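You operate a simulated robot arm through the tools that you are given. There is no shell and no other tool. Be economical: measure what you need, move in short steps, check, and stop when the job is done.

You run a simulated robot arm. Do the job below in one go: nothing can be reset, and whatever is moved stays where it is left.

## Task
Zero the photometer for nitrate and read the blue vial.
Fine: zero it on the white vial and put that back in its well; the read vial stays in the photometer, its knob left at nitrate.

The check looks at the end state, three seconds after you hand in, the way a careful person would. Anything else that was tipped, shoved, dropped, spilled or broken makes it a failure.

## Robot
A 5-joint arm with a two-finger parallel gripper, fixed in place. Base frame: the origin is at the foot of the arm, x ahead of it, y to its left, z up; the work surface is at about z = 0. Lengths are in m, angles in degrees, forces in N, time in s.
With the tool pointing down near the work surface it reaches from about 0.26 to 0.6 m from the base axis. Its first joint turns from -66.0 to 66.0 degrees. The tool tilts only in the upright plane through the base axis and itself; it spins freely about its own axis. Payload 1.57 kg.
Tool frame: the origin (TCP) lies between the finger pads and is the grasp point; the fingertips stand 0.03 m ahead of it; z points along the fingers, y is the line along which they close. The gripper opens to 0.08 m. The fingers are 0.017 m wide and 0.012 m thick; the gripper's body (0.04 by 0.082 m) begins 0.08 m behind the TCP.
Orientation is told as [roll, pitch, yaw] about the base's x, y, z axes, in that order, counted from this pose: with the fingers straight down and closing along the base's y, the tool's x points along the base's -x, its y along +y and its z along -z.

## Interface
- The arm moves only by the tool send_rows. Its argument "moves" is a list that holds one entry, the list of rows, each a list of 7 numbers: the finger opening in m, from 0 to 0.08, then the shift along the tool's x, y, z in m, then the turn, a rotation vector about the tool's x, y, z in degrees. In form: [[[hand, tx, ty, tz, rx, ry, rz], ...]]. A call has 1 to 8 rows; each row shifts and turns the commanded pose from where the row before left it, along the tool's axes as they then stand. A row lasts 0.2 s, in which the tool goes at most 0.05 m and 8.6 degrees; a call with a longer step from one row to the next is refused whole, and so is a gripper value outside its range. Where a pose cannot be reached the arm comes as near as it can. A force on the tool above 40 N (or 10 N above the force at the start of the call, whichever is more), or a blocked arm, ends the call early, and 0.2 s more pass. Each finger travels about 0.153 m/s and halts on what it meets, pressing with about 29 N; the grip force reading is that of the motor and also rises with nothing between the fingers. The clock runs only during rows and for 0.2 s after the last one: add rows that do not move to give the fingers time. It gives the time, the measured TCP pose, the force on the tool (base axes), the opening and the grip force at its end, in the units of the frame above (readings bear some noise), with the torque about the TCP (base axes, N m) and any sound that the robot's microphone picked up, and new pictures: "views" is both (left out), scene, wrist or none.
- Cameras (640 x 400 px; columns grow to the right, rows downward): "scene" is fixed at [0.0465, 0.4056, 0.5193]; the picture's right is [-0.63, -0.77, 0.00], its down [-0.48, 0.39, -0.79] and it looks along [0.61, -0.50, -0.62] (base axes); focal length 219 px, centre (320, 200). "wrist" rides on the gripper at [0.072, -0.007, -0.122] in the tool frame; the picture's right is [0.09, 1.00, 0.00], its down [-0.84, 0.08, -0.54] and it looks along [-0.54, 0.05, 0.84] (tool axes); focal length 238 px, centre (320, 200). There is no depth. A picture from a camera that has moved, and an enlarged one, comes with that camera's place and axes in the base frame and with its lens.
- zoom(camera, box): a new picture of the part [left, top, right, bottom] of that camera's present view, enlarged. The clock stands still meanwhile.
- close_job(): hands the job in; it is judged then, once.

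Go step by step. Nothing tells you positions but the pictures and the camera data: compare them with the known pose of the tool, close in by small moves and look again before you grip or let go. The budget is 120 turns and 200 pictures, counting those below and the enlarged ones. Unless the task says otherwise, let go and move clear before handing in, and close with one line.

The tools are called after "Emit:" by a JSON object that holds its "op" and its "data". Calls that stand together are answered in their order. send_rows: Moves the arm, as the interface text tells. Its arguments: {"type":"object","properties":{"moves":{"type":"array"},"views":{"type":"string","enum":["both","scene","wrist","none"]}},"required":["moves"]} The other tools are called the same way: zoom (camera, box) takes an enlarged picture of a part of a camera's view; close_job () hands the job in.

At the start:

```text
time_s: 0.0
ee_pos: [0.401, 0.0435, 0.3986]
orientation: [0.0, 0.1, 0.0]
ft_force: [-0.4, -0.3, -0.2]
moment: [0.0, -0.04, -0.03]
finger_gap: 0.08
gripper_force: 0.0
```

scene: 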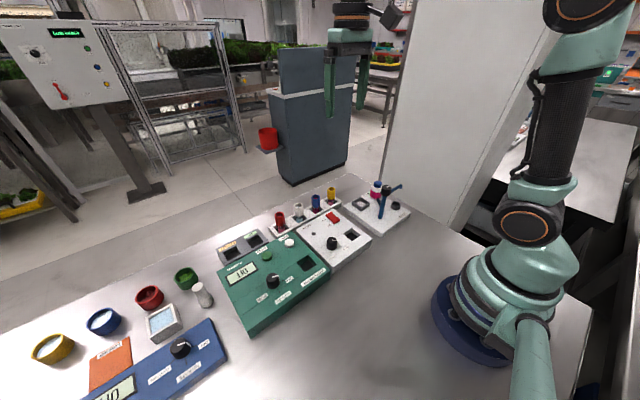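
wrist: 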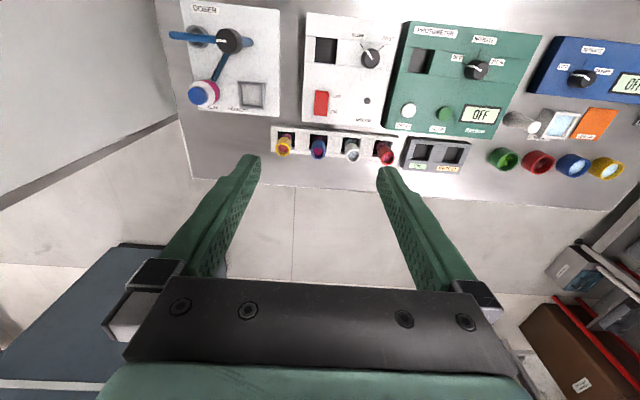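

I see a green photometer with a knob and two buttons, a rack of four vials, a white shaker-type device and a doser. I'll zoom in to read the labels first.

Emit:
{"op": "zoom", "data": {"camera": "wrist", "box": [380, 10, 560, 150]}}

Emit:
{"op": "zoom", "data": {"camera": "wrist", "box": [260, 100, 480, 190]}}

Emit:
{"op": "zoom", "data": {"camera": "scene", "box": [200, 170, 420, 340]}}

```text
2.86 times, centred on (470, 80) of wrist
camera zoom: at [0.3301, 0.0363, 0.5195], right [-0.09, 1.0, 0.0], down [0.84, 0.08, 0.54], along [0.54, 0.05, -0.84], focal length 681 px, centre (-109, 543)
```

zoom: 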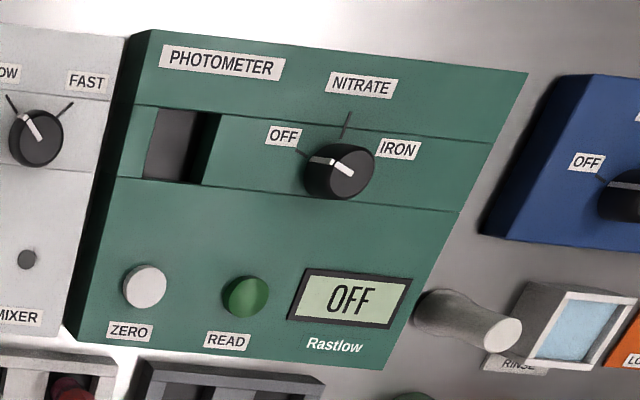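

```text
2.91 times, centred on (370, 145) of wrist
camera zoom: at [0.3301, 0.0363, 0.5195], right [-0.09, 1.0, 0.0], down [0.84, 0.08, 0.54], along [0.54, 0.05, -0.84], focal length 693 px, centre (174, 360)
```

zoom: 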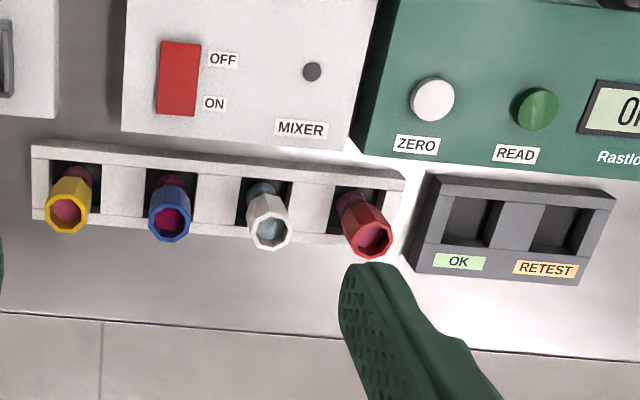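

```text
2.35 times, centred on (310, 255) of scene
camera zoom: at [0.0465, 0.4056, 0.5193], right [-0.63, -0.77, 0.0], down [-0.48, 0.39, -0.79], along [0.61, -0.5, -0.62], focal length 515 px, centre (344, 71)
```

zoom: 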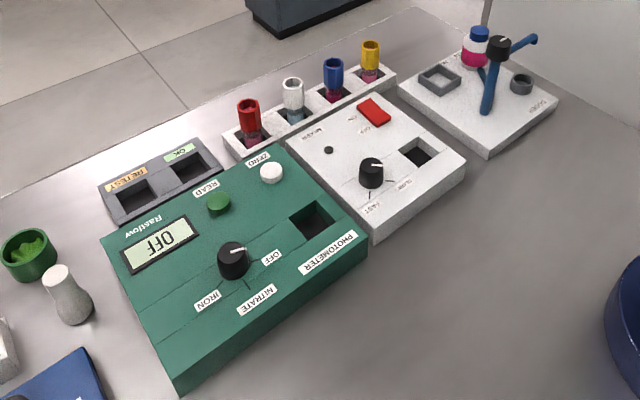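

Everything triangulates well: the knob top is at about (0.339, 0.304, 0.061), the well at (0.335, 0.214), ZERO at (0.415, 0.214), READ at (0.415, 0.283), the white cap at (0.506, 0.117, 0.077) and the blue cap at (0.506, 0.050, 0.078). Next I move above the knob and look closer.

Emit:
{"op": "send_rows", "data": {"moves": [[[0.08, 0.008, 0.033, 0.028, 0, 0, 0], [0.08, 0.008, 0.033, 0.028, 0, 0, 0], [0.08, 0.008, 0.033, 0.028, 0, 0, 0], [0.08, 0.008, 0.033, 0.028, 0, 0, 0], [0.08, 0.008, 0.033, 0.028, 0, 0, 0], [0.08, 0.008, 0.033, 0.028, 0, 0, 0], [0.08, 0.008, 0.033, 0.028, 0, 0, 0], [0.08, 0.006, 0.0295, 0.023, 0, 0, 0]]]}}

```text
time_s: 1.8
ee_pos: [0.3378, 0.3011, 0.178]
orientation: [0.0, 0.0, -0.1]
ft_force: [-0.4, 0.2, 0.3]
moment: [-0.02, -0.01, -0.01]
finger_gap: 0.08
gripper_force: 0.1
camera wrist: at [0.2668, 0.2948, 0.2993], right [-0.09, 1.0, 0.0], down [0.84, 0.08, 0.54], along [0.54, 0.05, -0.84], focal length 238 px, centre (320, 200)
```

scene: 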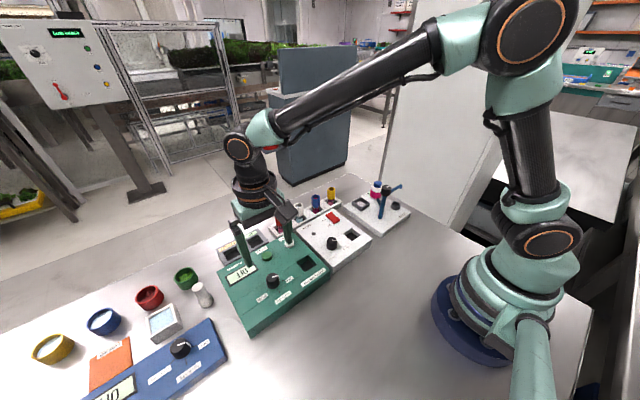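
wrist: 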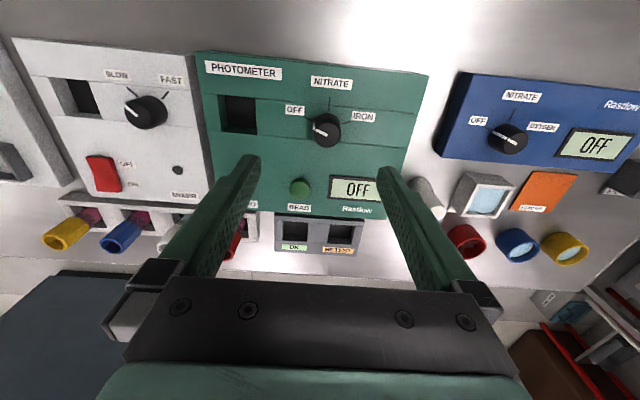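

Emit:
{"op": "zoom", "data": {"camera": "wrist", "box": [260, 70, 400, 160]}}

Emit:
{"op": "zoom", "data": {"camera": "wrist", "box": [190, 50, 290, 150]}}

```text
4.44 times, centred on (330, 115) of wrist
camera zoom: at [0.2668, 0.2948, 0.2993], right [-0.09, 1.0, 0.0], down [0.84, 0.08, 0.54], along [0.54, 0.05, -0.84], focal length 1059 px, centre (276, 578)
```

zoom: 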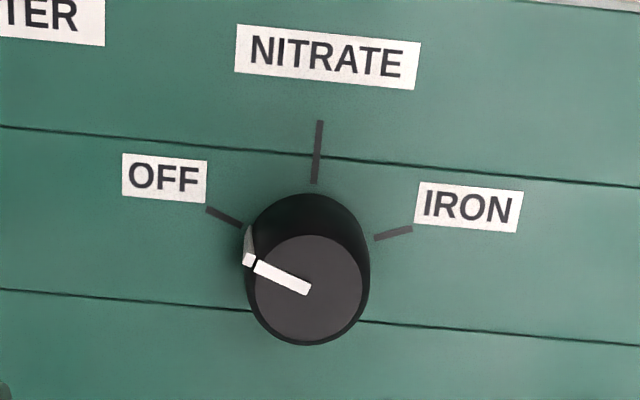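

```text
4.00 times, centred on (240, 100) of wrist
camera zoom: at [0.2668, 0.2948, 0.2993], right [-0.09, 1.0, 0.0], down [0.84, 0.08, 0.54], along [0.54, 0.05, -0.84], focal length 953 px, centre (640, 600)
```

zoom: 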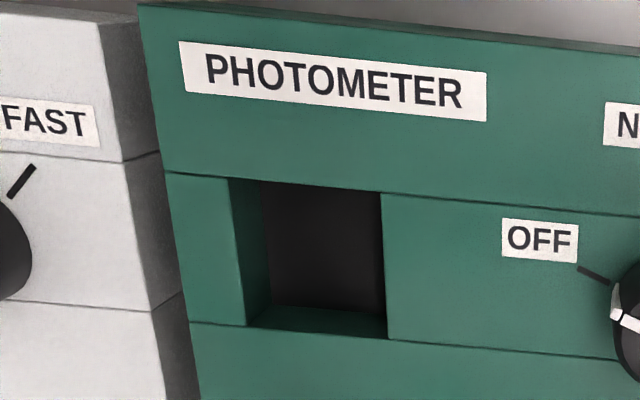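

The pointer is on OFF and NITRATE is about 63° clockwise from it, toward -x. The knob centre is about (0.341, 0.309). I pre-rotate the hand -63° so the turn ends at yaw 0.

Emit:
{"op": "send_rows", "data": {"moves": [[[0.08, -0.002, 0.005, 0, 0, 0, -7.9], [0.07, 0, 0, 0, 0, 0, -7.9], [0.06, 0, 0, 0, 0, 0, -7.9], [0.06, 0, 0, 0, 0, 0, -7.9], [0.06, 0, 0, 0, 0, 0, -7.9], [0.06, 0, 0, 0.01, 0, 0, -7.9], [0.06, 0, 0, 0.02, 0, 0, -7.9], [0.06, 0, 0, 0.02, 0, 0, -7.9]]]}}

```text
time_s: 3.6
ee_pos: [0.3415, 0.3111, 0.1296]
orientation: [0.0, 0.0, 63.3]
ft_force: [0.3, 0.1, 0.3]
moment: [0.01, 0.0, -0.03]
finger_gap: 0.0599
gripper_force: 0.0
camera wrist: at [0.3152, 0.2429, 0.2509], right [-0.93, 0.36, 0.0], down [0.31, 0.78, 0.54], along [0.2, 0.5, -0.84], focal length 238 px, centre (320, 200)
```

scene: 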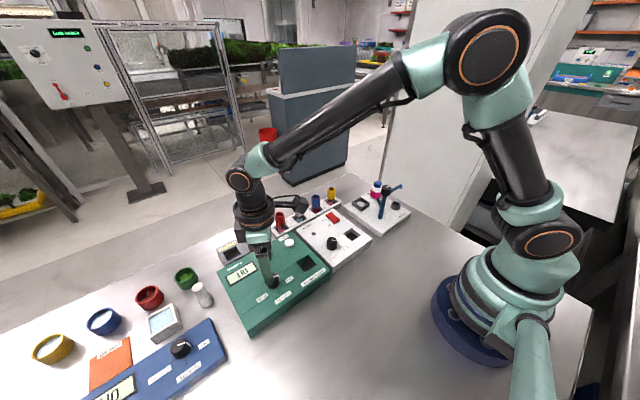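
wrist: 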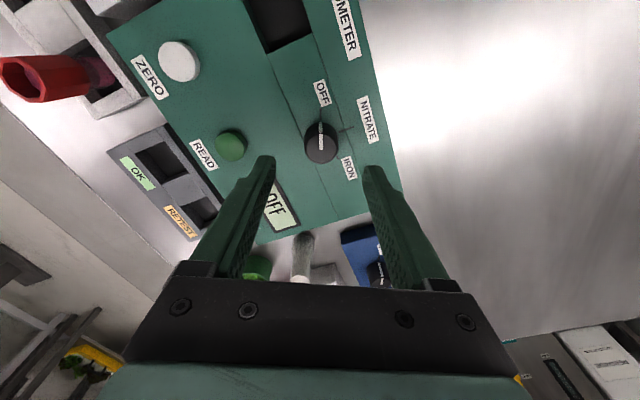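

The knob is nearly centred between the fingers. I make a small correction and descend to about z = 0.078.

Emit:
{"op": "send_rows", "data": {"moves": [[[0.06, 0.0025, 0, 0.02, 0, 0, 0], [0.06, 0, 0, 0.02, 0, 0, 0], [0.06, 0, 0, 0.01, 0, 0, 0], [0.06, 0, 0, 0, 0, 0, 0]]]}}

Emit:
{"op": "zoom", "data": {"camera": "scene", "box": [220, 220, 340, 320]}}

```text
time_s: 4.6
ee_pos: [0.3385, 0.3067, 0.0796]
orientation: [-0.1, 0.0, 63.1]
ft_force: [0.1, 0.4, 0.7]
moment: [-0.02, -0.03, 0.0]
finger_gap: 0.06
gripper_force: 0.1
camera wrist: at [0.314, 0.2391, 0.2005], right [-0.93, 0.37, 0.0], down [0.31, 0.78, 0.54], along [0.2, 0.5, -0.84], focal length 238 px, centre (320, 200)
```

scene: 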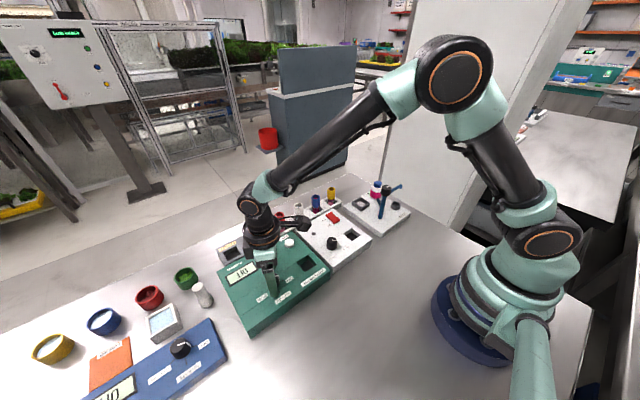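
wrist: 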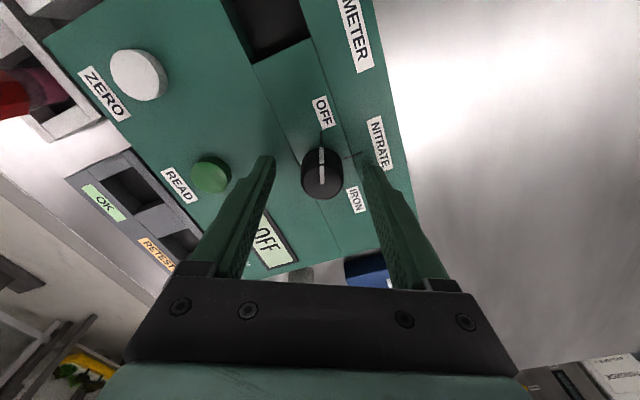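

```text
4.00 times, centred on (280, 270) of scene
camera zoom: at [0.0465, 0.4056, 0.5193], right [-0.63, -0.77, 0.0], down [-0.48, 0.39, -0.79], along [0.61, -0.5, -0.62], focal length 876 px, centre (480, -80)
```

zoom: 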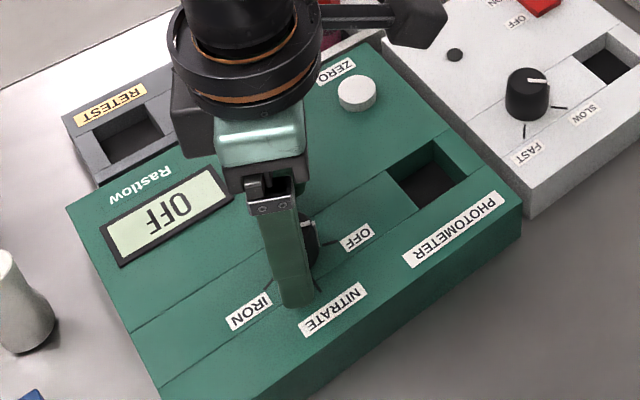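

The knob centre is about (0.341, 0.310), so I shift about 3 mm, lower slightly and close on it.

Emit:
{"op": "send_rows", "data": {"moves": [[[0.06, -0.0035, -0.001, 0.003, 0, 0, 0], [0.04, 0, 0, 0, 0, 0, 0], [0.01, 0, 0, 0, 0, 0, 0], [0.01, 0, 0, 0, 0, 0, 0]]], "views": "wrist"}}

```text
time_s: 5.6
ee_pos: [0.3397, 0.3105, 0.0764]
orientation: [0.2, 0.2, 63.5]
ft_force: [-28.7, 20.5, 6.1]
moment: [0.39, 1.06, -0.2]
finger_gap: 0.0293
gripper_force: 39.1
camera wrist: at [0.3149, 0.243, 0.1973], right [-0.93, 0.36, 0.0], down [0.31, 0.78, 0.54], along [0.19, 0.5, -0.84], focal length 238 px, centre (320, 200)
```

wrist: 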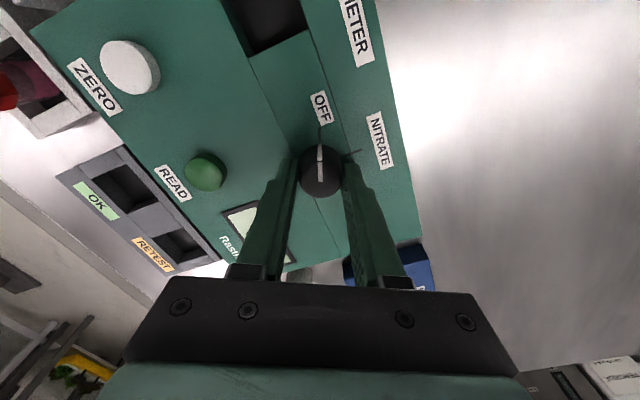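

It is gripped at 29 mm, but there is side load along tool +y. I relieve that by shifting about 1.5 mm.

Emit:
{"op": "send_rows", "data": {"moves": [[[0.01, 0, 0.0015, 0, 0, 0, 0], [0.01, 0, 0, 0, 0, 0, 0]]], "views": "none"}}

```text
time_s: 6.2
ee_pos: [0.3402, 0.3103, 0.076]
orientation: [0.0, 0.1, 63.3]
ft_force: [-21.2, 15.2, -2.3]
moment: [0.2, 0.8, -0.06]
finger_gap: 0.0292
gripper_force: 38.6
```

Emit:
{"op": "send_rows", "data": {"moves": [[[0.01, 0, 0.003, 0, 0, 0, 0], [0.01, 0, 0, 0, 0, 0, 0]]], "views": "none"}}

```text
time_s: 6.8
ee_pos: [0.3389, 0.3103, 0.0747]
orientation: [0.0, -0.1, 62.9]
ft_force: [9.7, -4.2, -11.8]
moment: [-0.27, -0.18, 0.02]
finger_gap: 0.029
gripper_force: 38.1
```

The side load is small now. I turn clockwise 63° to NITRATE.

Emit:
{"op": "send_rows", "data": {"moves": [[[0.01, 0, -0.0008, 0, 0, 0, 7.9], [0.01, 0, 0, 0, 0, 0, 7.9], [0.01, 0, 0, 0, 0, 0, 7.9], [0.01, 0, 0, 0, 0, 0, 7.9], [0.01, 0, 0, 0, 0, 0, 7.9], [0.01, 0, 0, 0, 0, 0, 7.9], [0.01, 0, 0, 0, 0, 0, 7.9], [0.01, 0, 0, 0, 0, 0, 7.9]]]}}

```text
time_s: 8.6
ee_pos: [0.34, 0.3101, 0.0759]
orientation: [0.0, 0.0, -0.3]
ft_force: [24.3, -16.9, -15.9]
moment: [-0.51, -0.65, 0.04]
finger_gap: 0.0287
gripper_force: 38.5
camera wrist: at [0.2689, 0.3029, 0.1976], right [-0.09, 1.0, 0.0], down [0.84, 0.07, 0.54], along [0.54, 0.05, -0.84], focal length 238 px, centre (320, 200)
```

scene: 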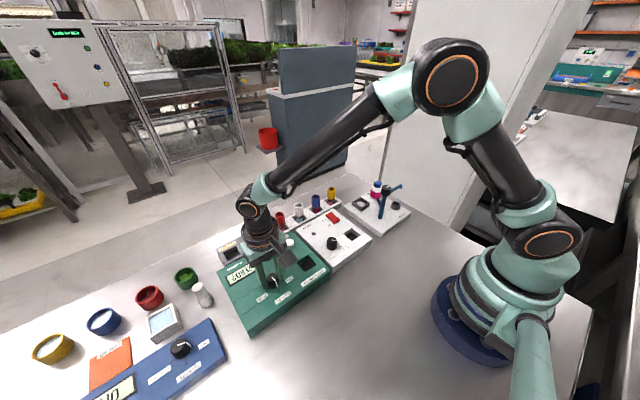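
wrist: 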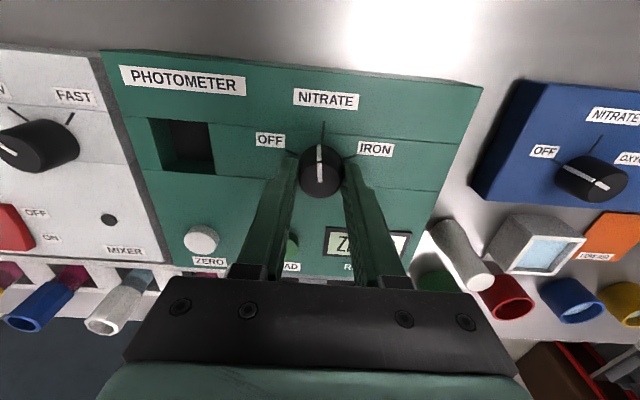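

The pointer is at NITRATE and the display now shows something starting with "Z". I release, lift and look.

Emit:
{"op": "send_rows", "data": {"moves": [[[0.045, 0, 0, 0, 0, 0, 0], [0.05, 0, 0, 0, 0, 0, 0], [0.05, 0, 0, -0.03, 0, 0, 0], [0.05, 0, 0, -0.04, 0, 0, 0], [0.05, 0, 0, -0.04, 0, 0, 0], [0.05, 0, 0, 0, 0, 0, 0]]], "views": "wrist"}}

Emit:
{"op": "zoom", "data": {"camera": "scene", "box": [210, 170, 370, 320]}}

Emit:
{"op": "zoom", "data": {"camera": "wrist", "box": [190, 50, 440, 220]}}

```text
time_s: 10.0
ee_pos: [0.3389, 0.3081, 0.1858]
orientation: [0.0, 0.0, 0.0]
ft_force: [0.3, 0.0, 0.2]
moment: [0.02, -0.01, -0.04]
finger_gap: 0.0501
gripper_force: 0.1
camera wrist: at [0.2679, 0.3006, 0.3079], right [-0.09, 1.0, 0.0], down [0.84, 0.08, 0.54], along [0.54, 0.05, -0.84], focal length 238 px, centre (320, 200)
```

wrist: 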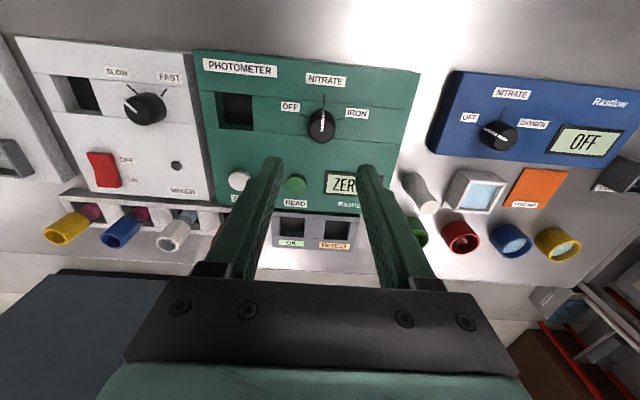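

```text
2.67 times, centred on (290, 245) of scene
camera zoom: at [0.0465, 0.4056, 0.5193], right [-0.63, -0.77, 0.0], down [-0.48, 0.39, -0.79], along [0.61, -0.5, -0.62], focal length 584 px, centre (400, 80)
```

zoom: 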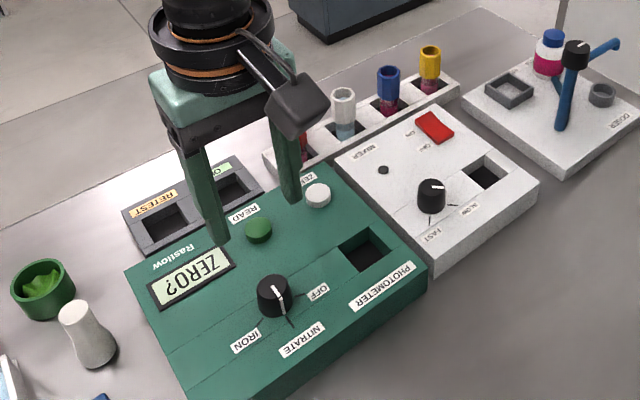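

```text
2.35 times, centred on (315, 135) of wrist
camera zoom: at [0.2679, 0.3006, 0.3079], right [-0.09, 1.0, 0.0], down [0.84, 0.08, 0.54], along [0.54, 0.05, -0.84], focal length 561 px, centre (332, 353)
```

zoom: 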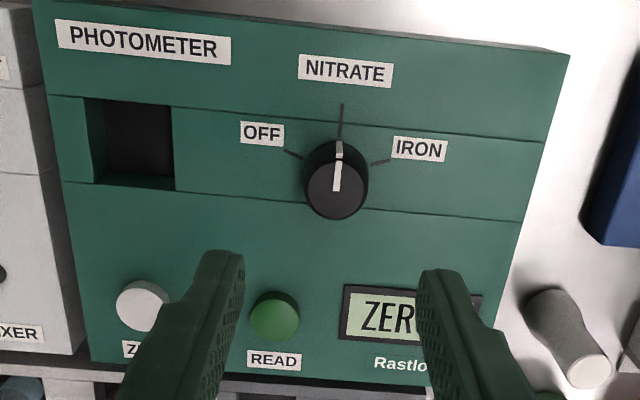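

Display asks "ZERO?" with the knob on NITRATE. Now I move above the white vial.

Emit:
{"op": "send_rows", "data": {"moves": [[[0.05, -0.0278, -0.0318, 0, 0, 0, 0], [0.05, -0.0278, -0.0318, 0, 0, 0, 0], [0.05, -0.0278, -0.0318, 0, 0, 0, 0], [0.05, -0.0278, -0.0318, 0, 0, 0, 0], [0.05, -0.0278, -0.0318, 0, 0, 0, 0], [0.05, -0.0278, -0.0318, 0, 0, 0, 0], [0.05, 0, 0, 0.02, 0, 0, 0], [0.05, 0, 0, 0.0, 0, 0, 0]]]}}

Emit:
{"op": "zoom", "data": {"camera": "wrist", "box": [220, 80, 420, 205]}}

Emit:
{"op": "zoom", "data": {"camera": "scene", "box": [250, 160, 370, 250]}}

```text
time_s: 11.8
ee_pos: [0.5058, 0.1194, 0.1667]
orientation: [-0.1, 0.0, 0.0]
ft_force: [0.2, 0.8, 0.4]
moment: [-0.03, 0.0, -0.02]
finger_gap: 0.0498
gripper_force: 0.2
camera wrist: at [0.4351, 0.1125, 0.2882], right [-0.09, 1.0, 0.0], down [0.84, 0.08, 0.54], along [0.54, 0.05, -0.84], focal length 238 px, centre (320, 200)
```

scene: 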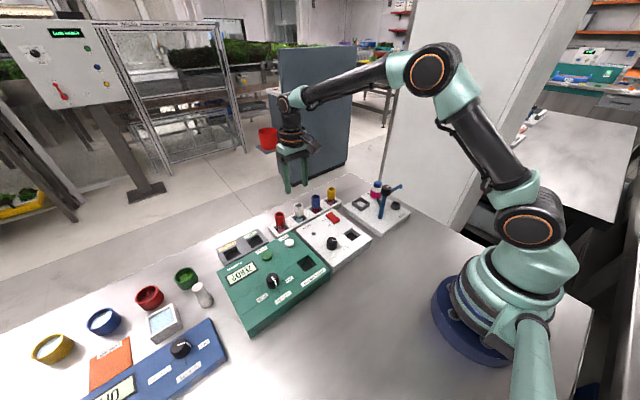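
wrist: 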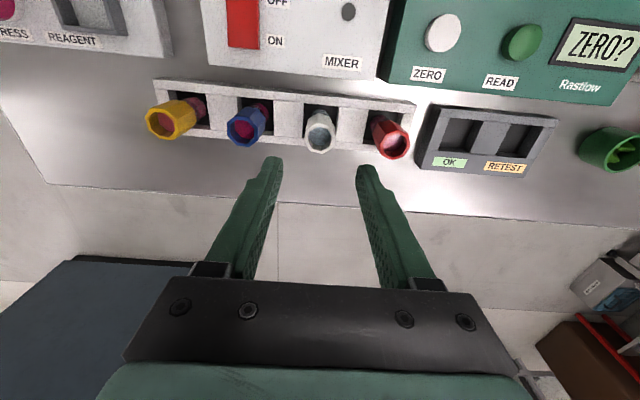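

```text
3.20 times, centred on (320, 142) of wrist
camera zoom: at [0.4351, 0.1125, 0.2882], right [-0.09, 1.0, 0.0], down [0.84, 0.08, 0.54], along [0.54, 0.05, -0.84], focal length 763 px, centre (320, 384)
```

zoom: 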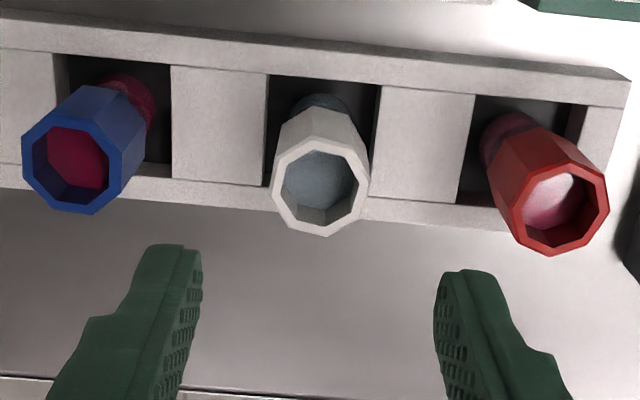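

```text
4.44 times, centred on (310, 205) of scene
camera zoom: at [0.0465, 0.4056, 0.5193], right [-0.63, -0.77, 0.0], down [-0.48, 0.39, -0.79], along [0.61, -0.5, -0.62], focal length 974 px, centre (364, 178)
```

zoom: 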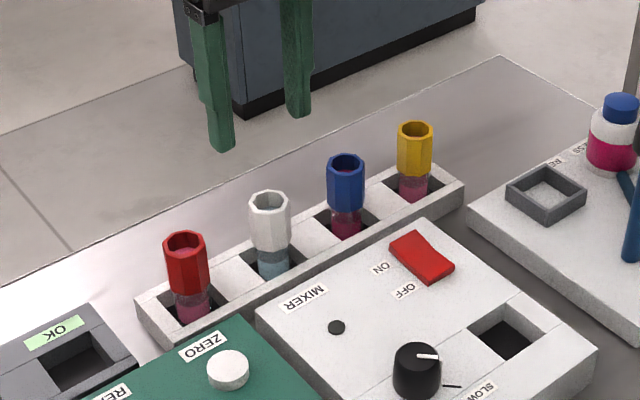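

The white vial (open collar, centre about (0.504, 0.119), top about 0.079) is between the fingers. I descend to z of about 0.071 around the collar.

Emit:
{"op": "send_rows", "data": {"moves": [[[0.05, 0.0015, -0.0005, 0.025, 0, 0, 0], [0.05, 0, 0, 0.025, 0, 0, 0], [0.05, 0, 0, 0.025, 0, 0, 0], [0.05, 0, 0, 0.0205, 0, 0, 0], [0.05, 0, 0, 0, 0, 0, 0]]]}}

Emit:
{"op": "zoom", "data": {"camera": "scene", "box": [250, 160, 370, 250]}}

```text
time_s: 13.0
ee_pos: [0.5039, 0.1207, 0.0699]
orientation: [0.0, 0.0, 0.0]
ft_force: [0.1, -0.3, 0.7]
moment: [0.01, 0.02, -0.04]
finger_gap: 0.0498
gripper_force: 0.0
camera wrist: at [0.4336, 0.1125, 0.1915], right [-0.09, 1.0, 0.0], down [0.84, 0.08, 0.54], along [0.54, 0.05, -0.84], focal length 238 px, centre (320, 200)
```

scene: 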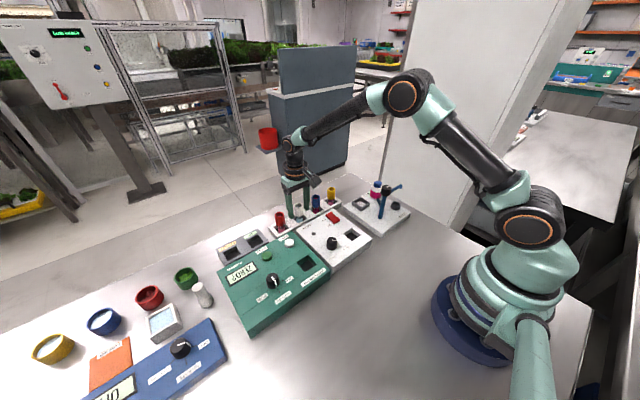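
wrist: 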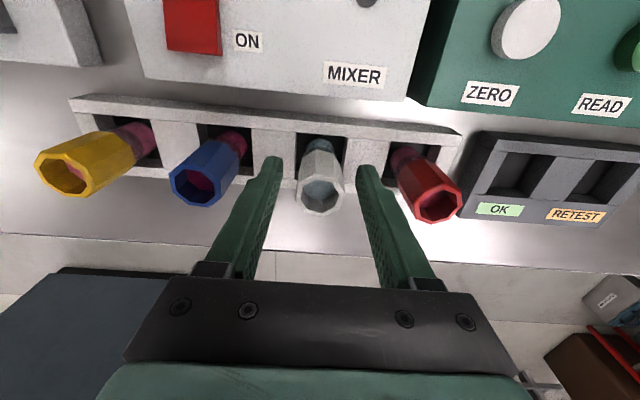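

```text
4.44 times, centred on (310, 205) of scene
camera zoom: at [0.0465, 0.4056, 0.5193], right [-0.63, -0.77, 0.0], down [-0.48, 0.39, -0.79], along [0.61, -0.5, -0.62], focal length 974 px, centre (364, 178)
```

zoom: 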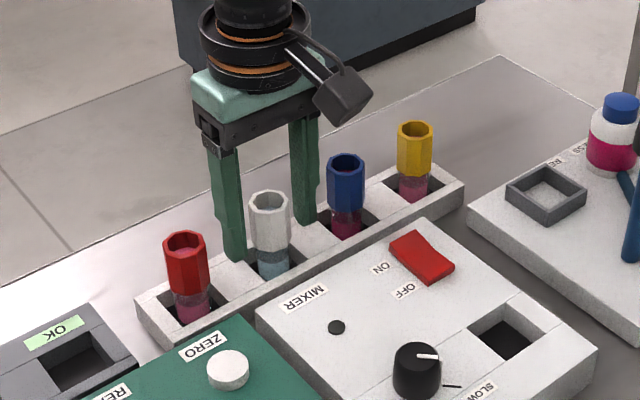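

The vial is centred, so I close on it.

Emit:
{"op": "send_rows", "data": {"moves": [[[0.035, 0, -0.0008, 0, 0, 0, 0], [0.02, 0, 0, 0, 0, 0, 0], [0.02, 0, 0, 0, 0, 0, 0]]], "views": "none"}}

```text
time_s: 13.8
ee_pos: [0.5041, 0.1187, 0.0698]
orientation: [0.0, 0.0, 0.0]
ft_force: [0.4, 0.7, 0.7]
moment: [0.01, -0.03, 0.0]
finger_gap: 0.0271
gripper_force: 28.8
```

Gripped at 27 mm. I lift straight up.

Emit:
{"op": "send_rows", "data": {"moves": [[[0.02, 0, 0, -0.01, 0, 0, 0], [0.02, 0, 0, -0.02, 0, 0, 0], [0.02, 0, 0, -0.02, 0, 0, 0], [0.02, 0, 0, -0.02, 0, 0, 0], [0.02, 0, 0, -0.02, 0, 0, 0], [0.02, 0, 0, -0.01, 0, 0, 0]]]}}

Emit:
{"op": "zoom", "data": {"camera": "scene", "box": [240, 150, 360, 240]}}

```text
time_s: 15.2
ee_pos: [0.5035, 0.1195, 0.1687]
orientation: [0.0, 0.0, 0.0]
ft_force: [0.1, -0.1, 0.4]
moment: [-0.01, 0.01, -0.02]
finger_gap: 0.0269
gripper_force: 28.6
camera wrist: at [0.4328, 0.1117, 0.2916], right [-0.09, 1.0, 0.0], down [0.84, 0.08, 0.54], along [0.54, 0.05, -0.84], focal length 238 px, centre (320, 200)
```

scene: 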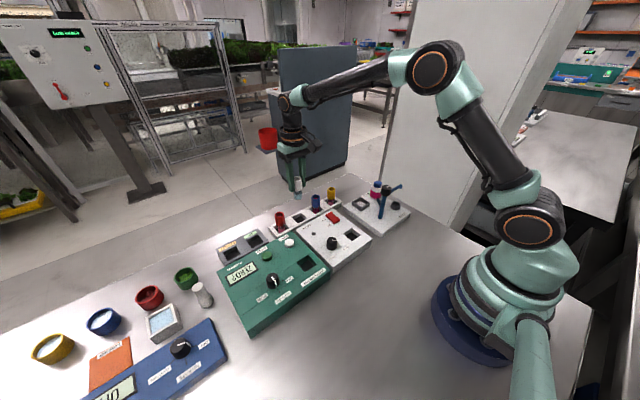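
wrist: 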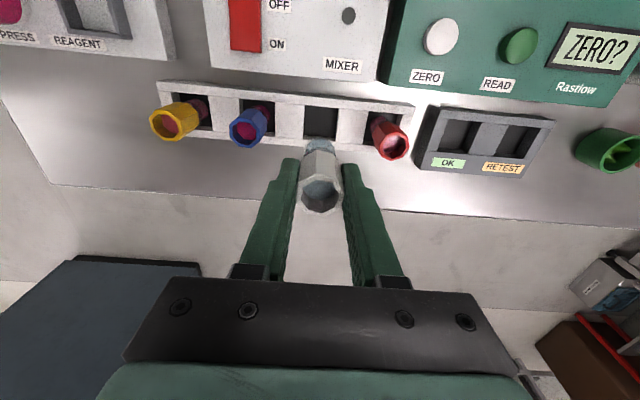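

```text
4.44 times, centred on (300, 195) of scene
camera zoom: at [0.0465, 0.4056, 0.5193], right [-0.63, -0.77, 0.0], down [-0.48, 0.39, -0.79], along [0.61, -0.5, -0.62], focal length 974 px, centre (409, 222)
```

zoom: 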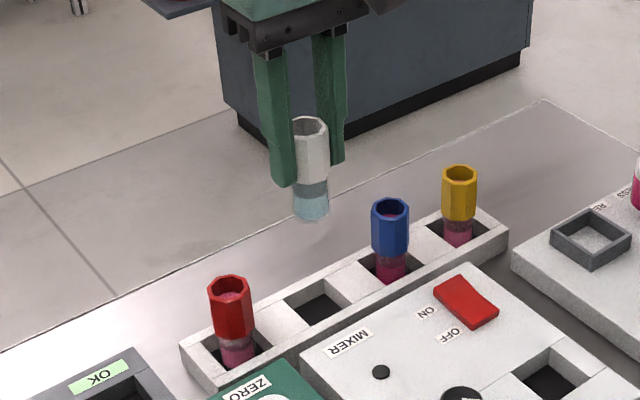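

The vial hangs upright, with its bottom about 65 mm below the TCP. I carry it over the photometer well at (0.334, 0.214).

Emit:
{"op": "send_rows", "data": {"moves": [[[0.02, 0.02, 0.011, 0, 0, 0, 0], [0.02, 0.034, 0.019, 0, 0, 0, 0], [0.02, 0.034, 0.019, 0, 0, 0, 0], [0.02, 0.034, 0.019, 0, 0, 0, 0], [0.02, 0.032, 0.018, 0, 0, 0, 0], [0.02, 0.016, 0.009, 0, 0, 0, 0], [0.02, 0, 0, 0.02, 0, 0, 0], [0.02, 0, 0, 0, 0, 0, 0]]]}}

Emit:
{"op": "zoom", "data": {"camera": "scene", "box": [240, 190, 360, 300]}}

Emit:
{"op": "zoom", "data": {"camera": "wrist", "box": [250, 100, 390, 220]}}

```text
time_s: 17.0
ee_pos: [0.3333, 0.2152, 0.1492]
orientation: [0.0, 0.0, 0.1]
ft_force: [-0.5, 0.1, -0.4]
moment: [-0.02, 0.05, -0.01]
finger_gap: 0.0272
gripper_force: 28.5
camera wrist: at [0.2619, 0.2071, 0.2709], right [-0.09, 1.0, 0.0], down [0.84, 0.08, 0.54], along [0.54, 0.05, -0.84], focal length 238 px, centre (320, 200)
```

scene: 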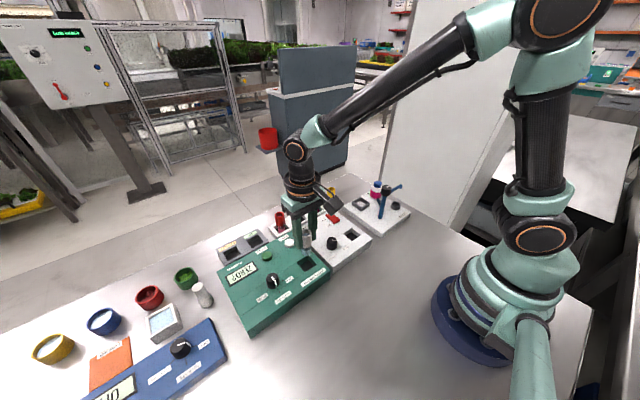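
wrist: 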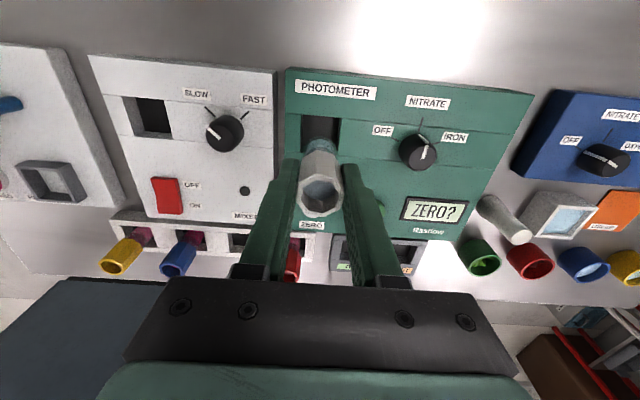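

```text
3.64 times, centred on (300, 245) of scene
camera zoom: at [0.0465, 0.4056, 0.5193], right [-0.63, -0.77, 0.0], down [-0.48, 0.39, -0.79], along [0.61, -0.5, -0.62], focal length 796 px, centre (393, 36)
```

zoom: 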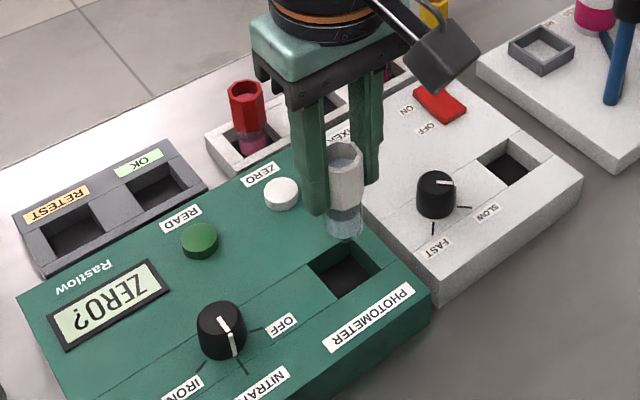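

```text
3.33 times, centred on (320, 160) of wrist
camera zoom: at [0.2619, 0.2071, 0.2709], right [-0.09, 1.0, 0.0], down [0.84, 0.08, 0.54], along [0.54, 0.05, -0.84], focal length 794 px, centre (320, 333)
```

zoom: 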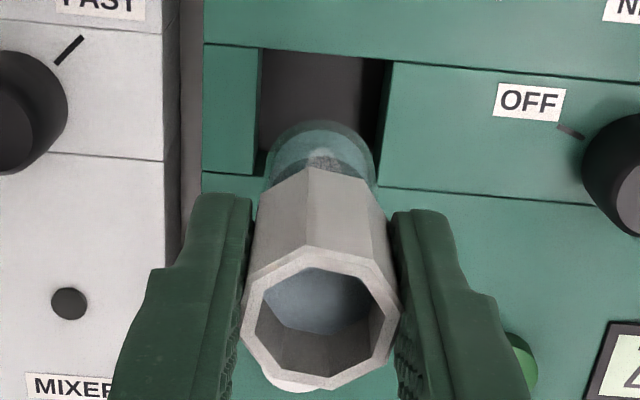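

The well centre measures (0.335, 0.214), aligned. I lower toward z of about 0.073, watching the force.

Emit:
{"op": "send_rows", "data": {"moves": [[[0.02, -0.001, -0.0005, 0.02, 0, 0, 0], [0.02, 0, 0, 0.02, 0, 0, 0], [0.02, 0, 0, 0.015, 0, 0, 0], [0.02, 0, 0, 0.01, 0, 0, 0], [0.02, 0, 0, 0.005, 0, 0, 0], [0.02, 0, 0, 0.003, 0, 0, 0]]]}}

Emit:
{"op": "zoom", "data": {"camera": "scene", "box": [240, 190, 360, 300]}}

```text
time_s: 18.4
ee_pos: [0.3365, 0.2142, 0.0793]
orientation: [0.0, -0.2, 0.1]
ft_force: [-3.5, -1.6, 21.0]
moment: [-0.12, 0.05, 0.0]
finger_gap: 0.0273
gripper_force: 29.0
camera wrist: at [0.2645, 0.2069, 0.2], right [-0.09, 1.0, 0.0], down [0.84, 0.08, 0.54], along [0.54, 0.05, -0.84], focal length 238 px, centre (320, 200)
```

scene: 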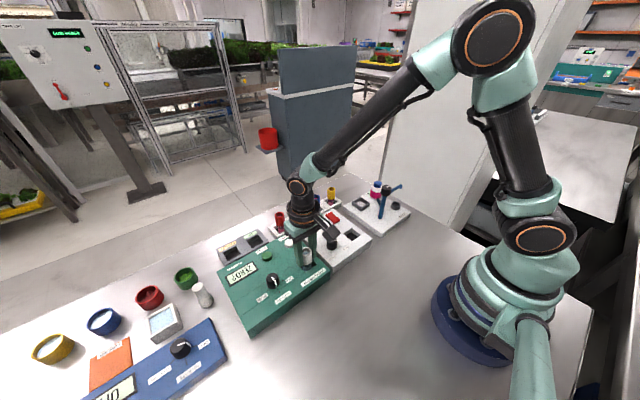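
wrist: 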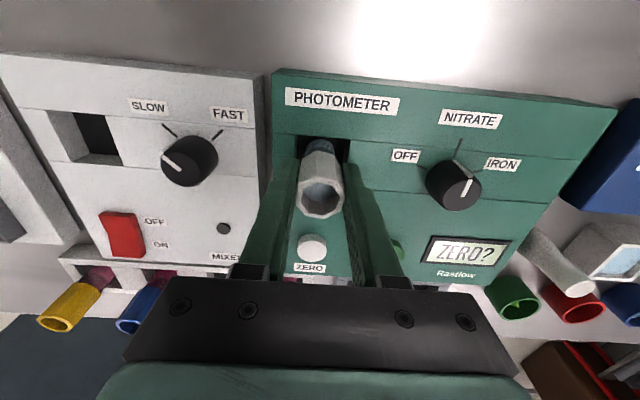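

```text
3.64 times, centred on (300, 245) of scene
camera zoom: at [0.0464, 0.4056, 0.5193], right [-0.63, -0.77, 0.0], down [-0.48, 0.39, -0.79], along [0.61, -0.5, -0.62], focal length 796 px, centre (393, 36)
```

zoom: 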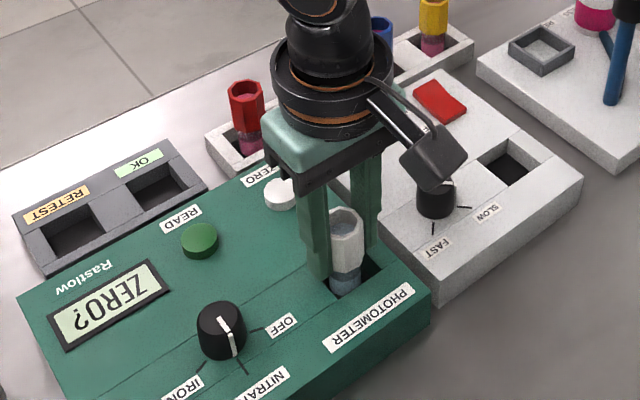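

It touched the well floor at z of about 0.079 and sits inside the well. I relieve the pressure, then open and rise.

Emit:
{"op": "send_rows", "data": {"moves": [[[0.02, 0, 0, -0.003, 0, 0, 0], [0.035, 0, 0, 0, 0, 0, 0], [0.05, 0, 0, 0, 0, 0, 0]]]}}

Emit:
{"op": "zoom", "data": {"camera": "wrist", "box": [250, 100, 390, 240]}}

Emit:
{"op": "zoom", "data": {"camera": "scene", "box": [270, 210, 350, 290]}}

```text
time_s: 19.2
ee_pos: [0.3356, 0.2132, 0.0801]
orientation: [0.1, 0.1, 0.1]
ft_force: [-0.1, -1.0, 0.4]
moment: [0.01, 0.0, -0.02]
finger_gap: 0.0498
gripper_force: 0.1
camera wrist: at [0.264, 0.2066, 0.2016], right [-0.09, 1.0, 0.0], down [0.84, 0.08, 0.54], along [0.54, 0.05, -0.84], focal length 238 px, centre (320, 200)
```

scene: 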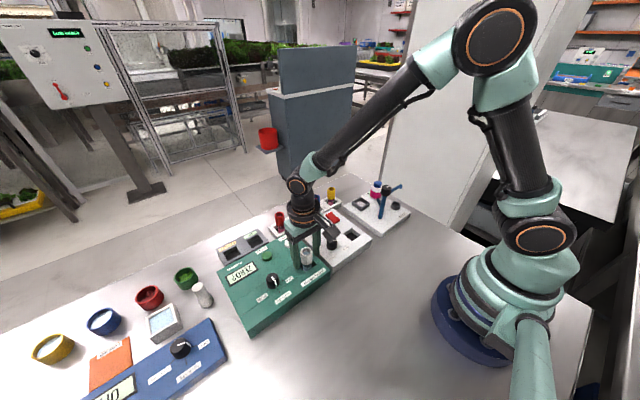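
wrist: 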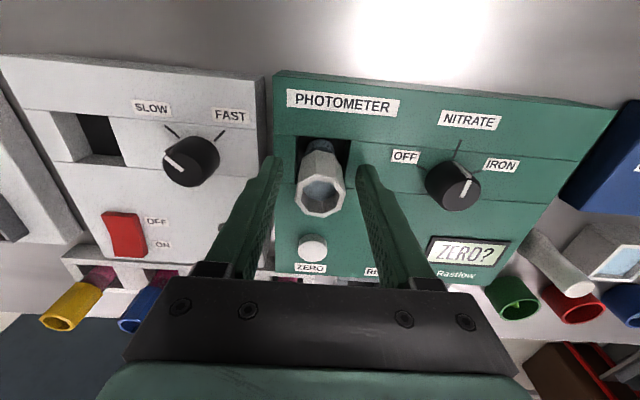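

```text
2.86 times, centred on (320, 170) of wrist
camera zoom: at [0.264, 0.2066, 0.2016], right [-0.09, 1.0, 0.0], down [0.84, 0.08, 0.54], along [0.54, 0.05, -0.84], focal length 681 px, centre (320, 286)
```

zoom: 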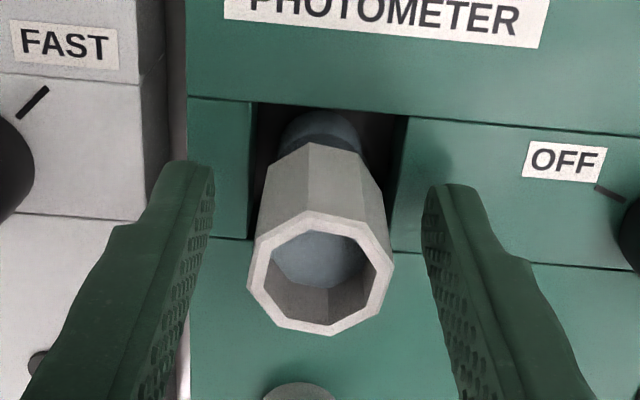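

```text
5.00 times, centred on (310, 250) of scene
camera zoom: at [0.0465, 0.4056, 0.5193], right [-0.63, -0.77, 0.0], down [-0.48, 0.39, -0.79], along [0.61, -0.5, -0.62], focal length 1095 px, centre (370, -50)
```

zoom: 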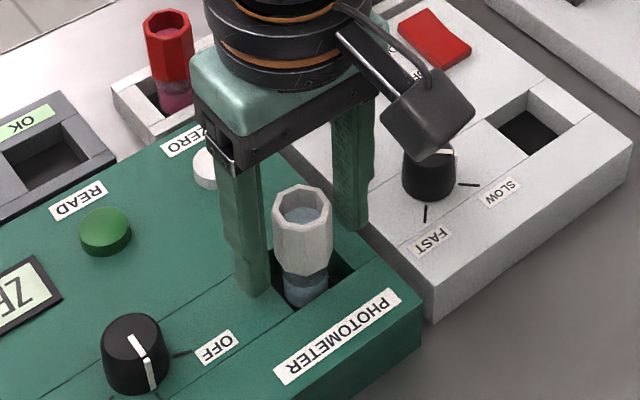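

The white vial stands upright in the well. I rise, close the fingers and go above ZERO at (0.415, 0.214).

Emit:
{"op": "send_rows", "data": {"moves": [[[0.05, 0, 0, -0.04, 0, 0, 0], [0.05, 0, 0, -0.04, 0, 0, 0], [0.02, -0.04, 0, 0, 0, 0, 0], [0.0, -0.04, 0, 0, 0, 0, 0], [0.0, 0, 0, 0.03, 0, 0, 0], [0.0, 0, 0, 0.02, 0, 0, 0], [0, 0, 0, 0, 0, 0, 0]]]}}

Emit:
{"op": "zoom", "data": {"camera": "scene", "box": [220, 190, 340, 290]}}

```text
time_s: 20.8
ee_pos: [0.4135, 0.213, 0.111]
orientation: [0.0, 0.0, 0.0]
ft_force: [-1.4, 0.3, -0.2]
moment: [-0.01, 0.01, 0.01]
finger_gap: 0.0002
gripper_force: 21.6
camera wrist: at [0.3436, 0.206, 0.231], right [-0.09, 1.0, 0.0], down [0.84, 0.08, 0.54], along [0.54, 0.05, -0.84], focal length 238 px, centre (320, 200)
```

scene: 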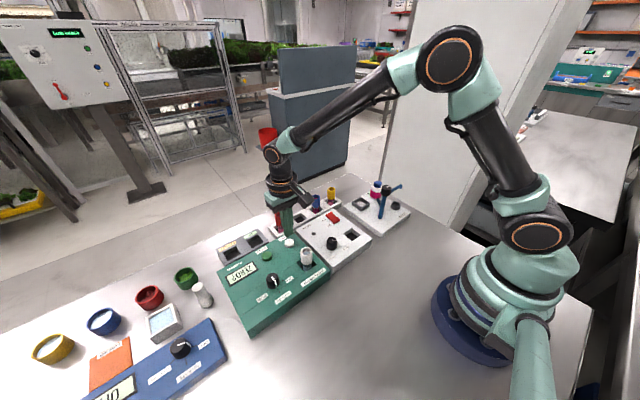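
wrist: 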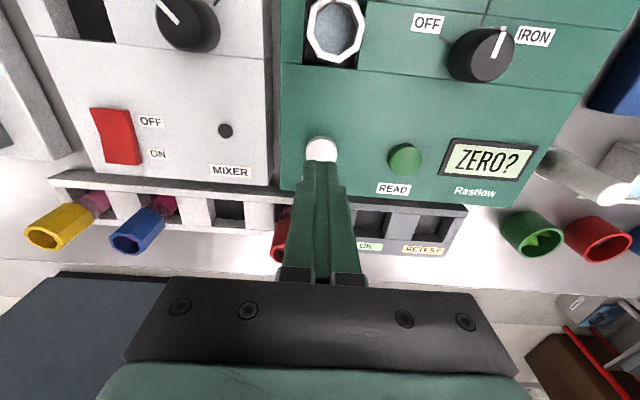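

```text
4.00 times, centred on (280, 240) of scene
camera zoom: at [0.0465, 0.4056, 0.5193], right [-0.63, -0.77, 0.0], down [-0.48, 0.39, -0.79], along [0.61, -0.5, -0.62], focal length 876 px, centre (480, 40)
```

zoom: 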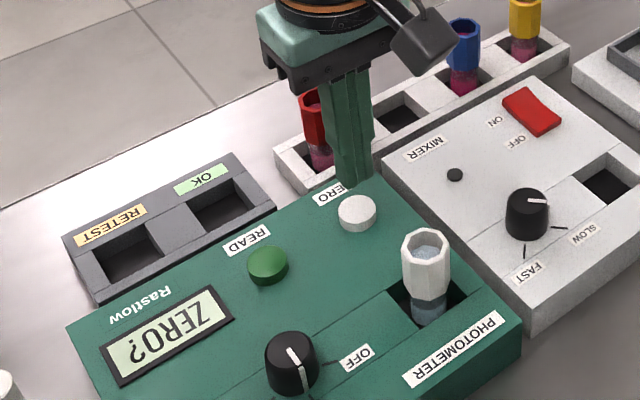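

Aligned over ZERO. I descend and press gently.

Emit:
{"op": "send_rows", "data": {"moves": [[[0, 0.001, 0, 0.02, 0, 0, 0], [0, 0, 0, 0.008, 0, 0, 0], [0, 0, 0, 0.004, 0, 0, 0], [0, 0, 0, 0.003, 0, 0, 0], [0, 0, 0, 0.002, 0, 0, 0]]], "views": "wrist"}}

```text
time_s: 22.0
ee_pos: [0.416, 0.2142, 0.0748]
orientation: [0.2, -0.2, 0.1]
ft_force: [0.2, 1.8, 7.6]
moment: [0.09, 0.01, -0.01]
finger_gap: 0.0
gripper_force: 21.1
heard: click
camera wrist: at [0.3437, 0.2066, 0.1959], right [-0.09, 1.0, 0.0], down [0.84, 0.08, 0.54], along [0.54, 0.05, -0.84], focal length 238 px, centre (320, 200)
```

wrist: 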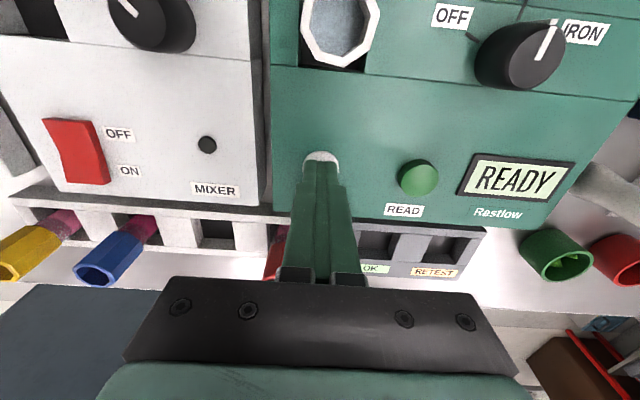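

It clicked and the display shows READY. I lift, open and return over the white vial.

Emit:
{"op": "send_rows", "data": {"moves": [[[0, 0, 0, -0.03, 0, 0, 0], [0, 0, 0, -0.05, 0, 0, 0], [0.03, 0.039, 0, 0, 0, 0, 0], [0.05, 0.0395, 0, 0, 0, 0, 0], [0.05, 0, 0, 0.02, 0, 0, 0], [0.05, 0, 0, 0, 0, 0, 0]]]}}

Emit:
{"op": "zoom", "data": {"camera": "wrist", "box": [220, 80, 420, 220]}}

```text
time_s: 23.4
ee_pos: [0.3342, 0.2161, 0.1324]
orientation: [0.0, 0.0, 0.1]
ft_force: [0.2, -0.1, -0.2]
moment: [-0.01, -0.01, 0.0]
finger_gap: 0.0501
gripper_force: 0.0
camera wrist: at [0.2636, 0.2079, 0.2535], right [-0.09, 1.0, 0.0], down [0.84, 0.08, 0.54], along [0.54, 0.05, -0.84], focal length 238 px, centre (320, 200)
```

scene: 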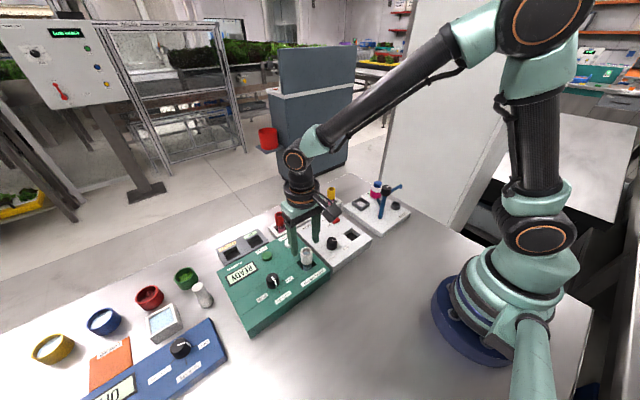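
wrist: 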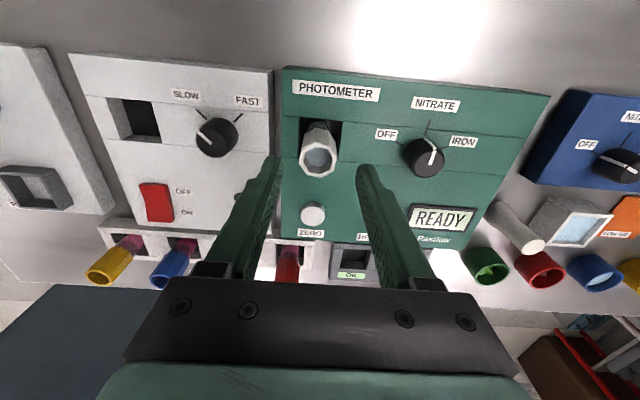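

```text
2.86 times, centred on (320, 150) of wrist
camera zoom: at [0.2636, 0.2079, 0.2535], right [-0.09, 1.0, 0.0], down [0.84, 0.08, 0.54], along [0.54, 0.05, -0.84], focal length 681 px, centre (320, 343)
```

zoom: 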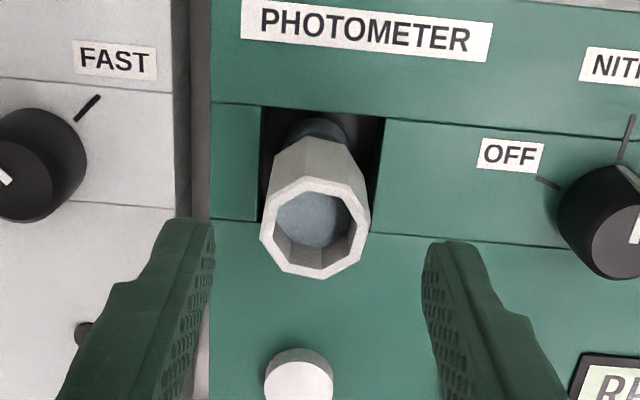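

The vial centre is about (0.334, 0.213). I descend and grip.

Emit:
{"op": "send_rows", "data": {"moves": [[[0.05, 0, -0.0012, 0.02, 0, 0, 0], [0.05, 0, 0, 0.02, 0, 0, 0], [0.05, 0, 0, 0.0135, 0, 0, 0], [0.05, 0, 0, 0, 0, 0, 0], [0.035, 0, 0, 0, 0, 0, 0], [0.02, 0, 0, 0, 0, 0, 0], [0.02, 0, 0, 0, 0, 0, 0]]]}}

```text
time_s: 25.0
ee_pos: [0.3359, 0.2144, 0.0794]
orientation: [0.0, 0.0, 0.0]
ft_force: [0.4, 1.1, 0.6]
moment: [-0.03, -0.02, 0.04]
finger_gap: 0.0271
gripper_force: 28.8
camera wrist: at [0.2647, 0.2063, 0.2008], right [-0.09, 1.0, 0.0], down [0.84, 0.08, 0.54], along [0.54, 0.05, -0.84], focal length 238 px, centre (320, 200)
```

scene: 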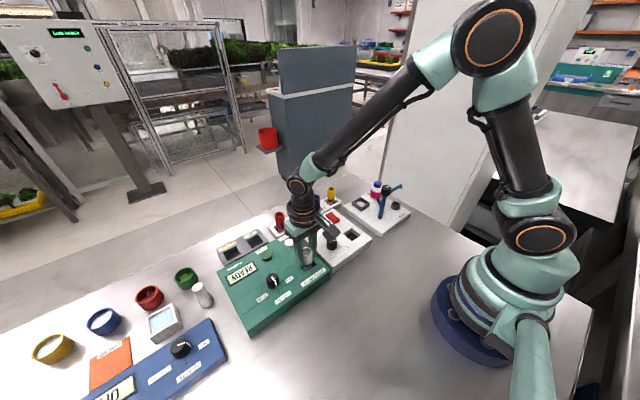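
wrist: 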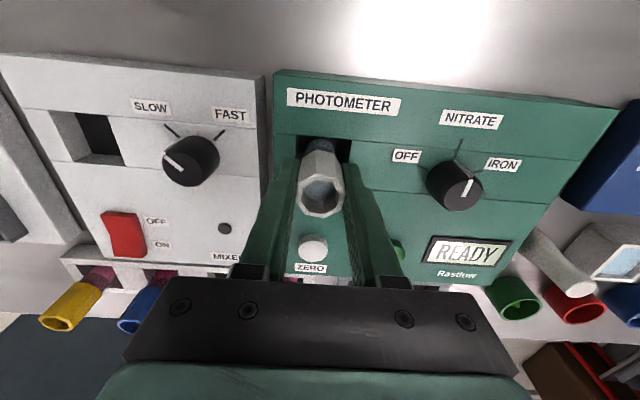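

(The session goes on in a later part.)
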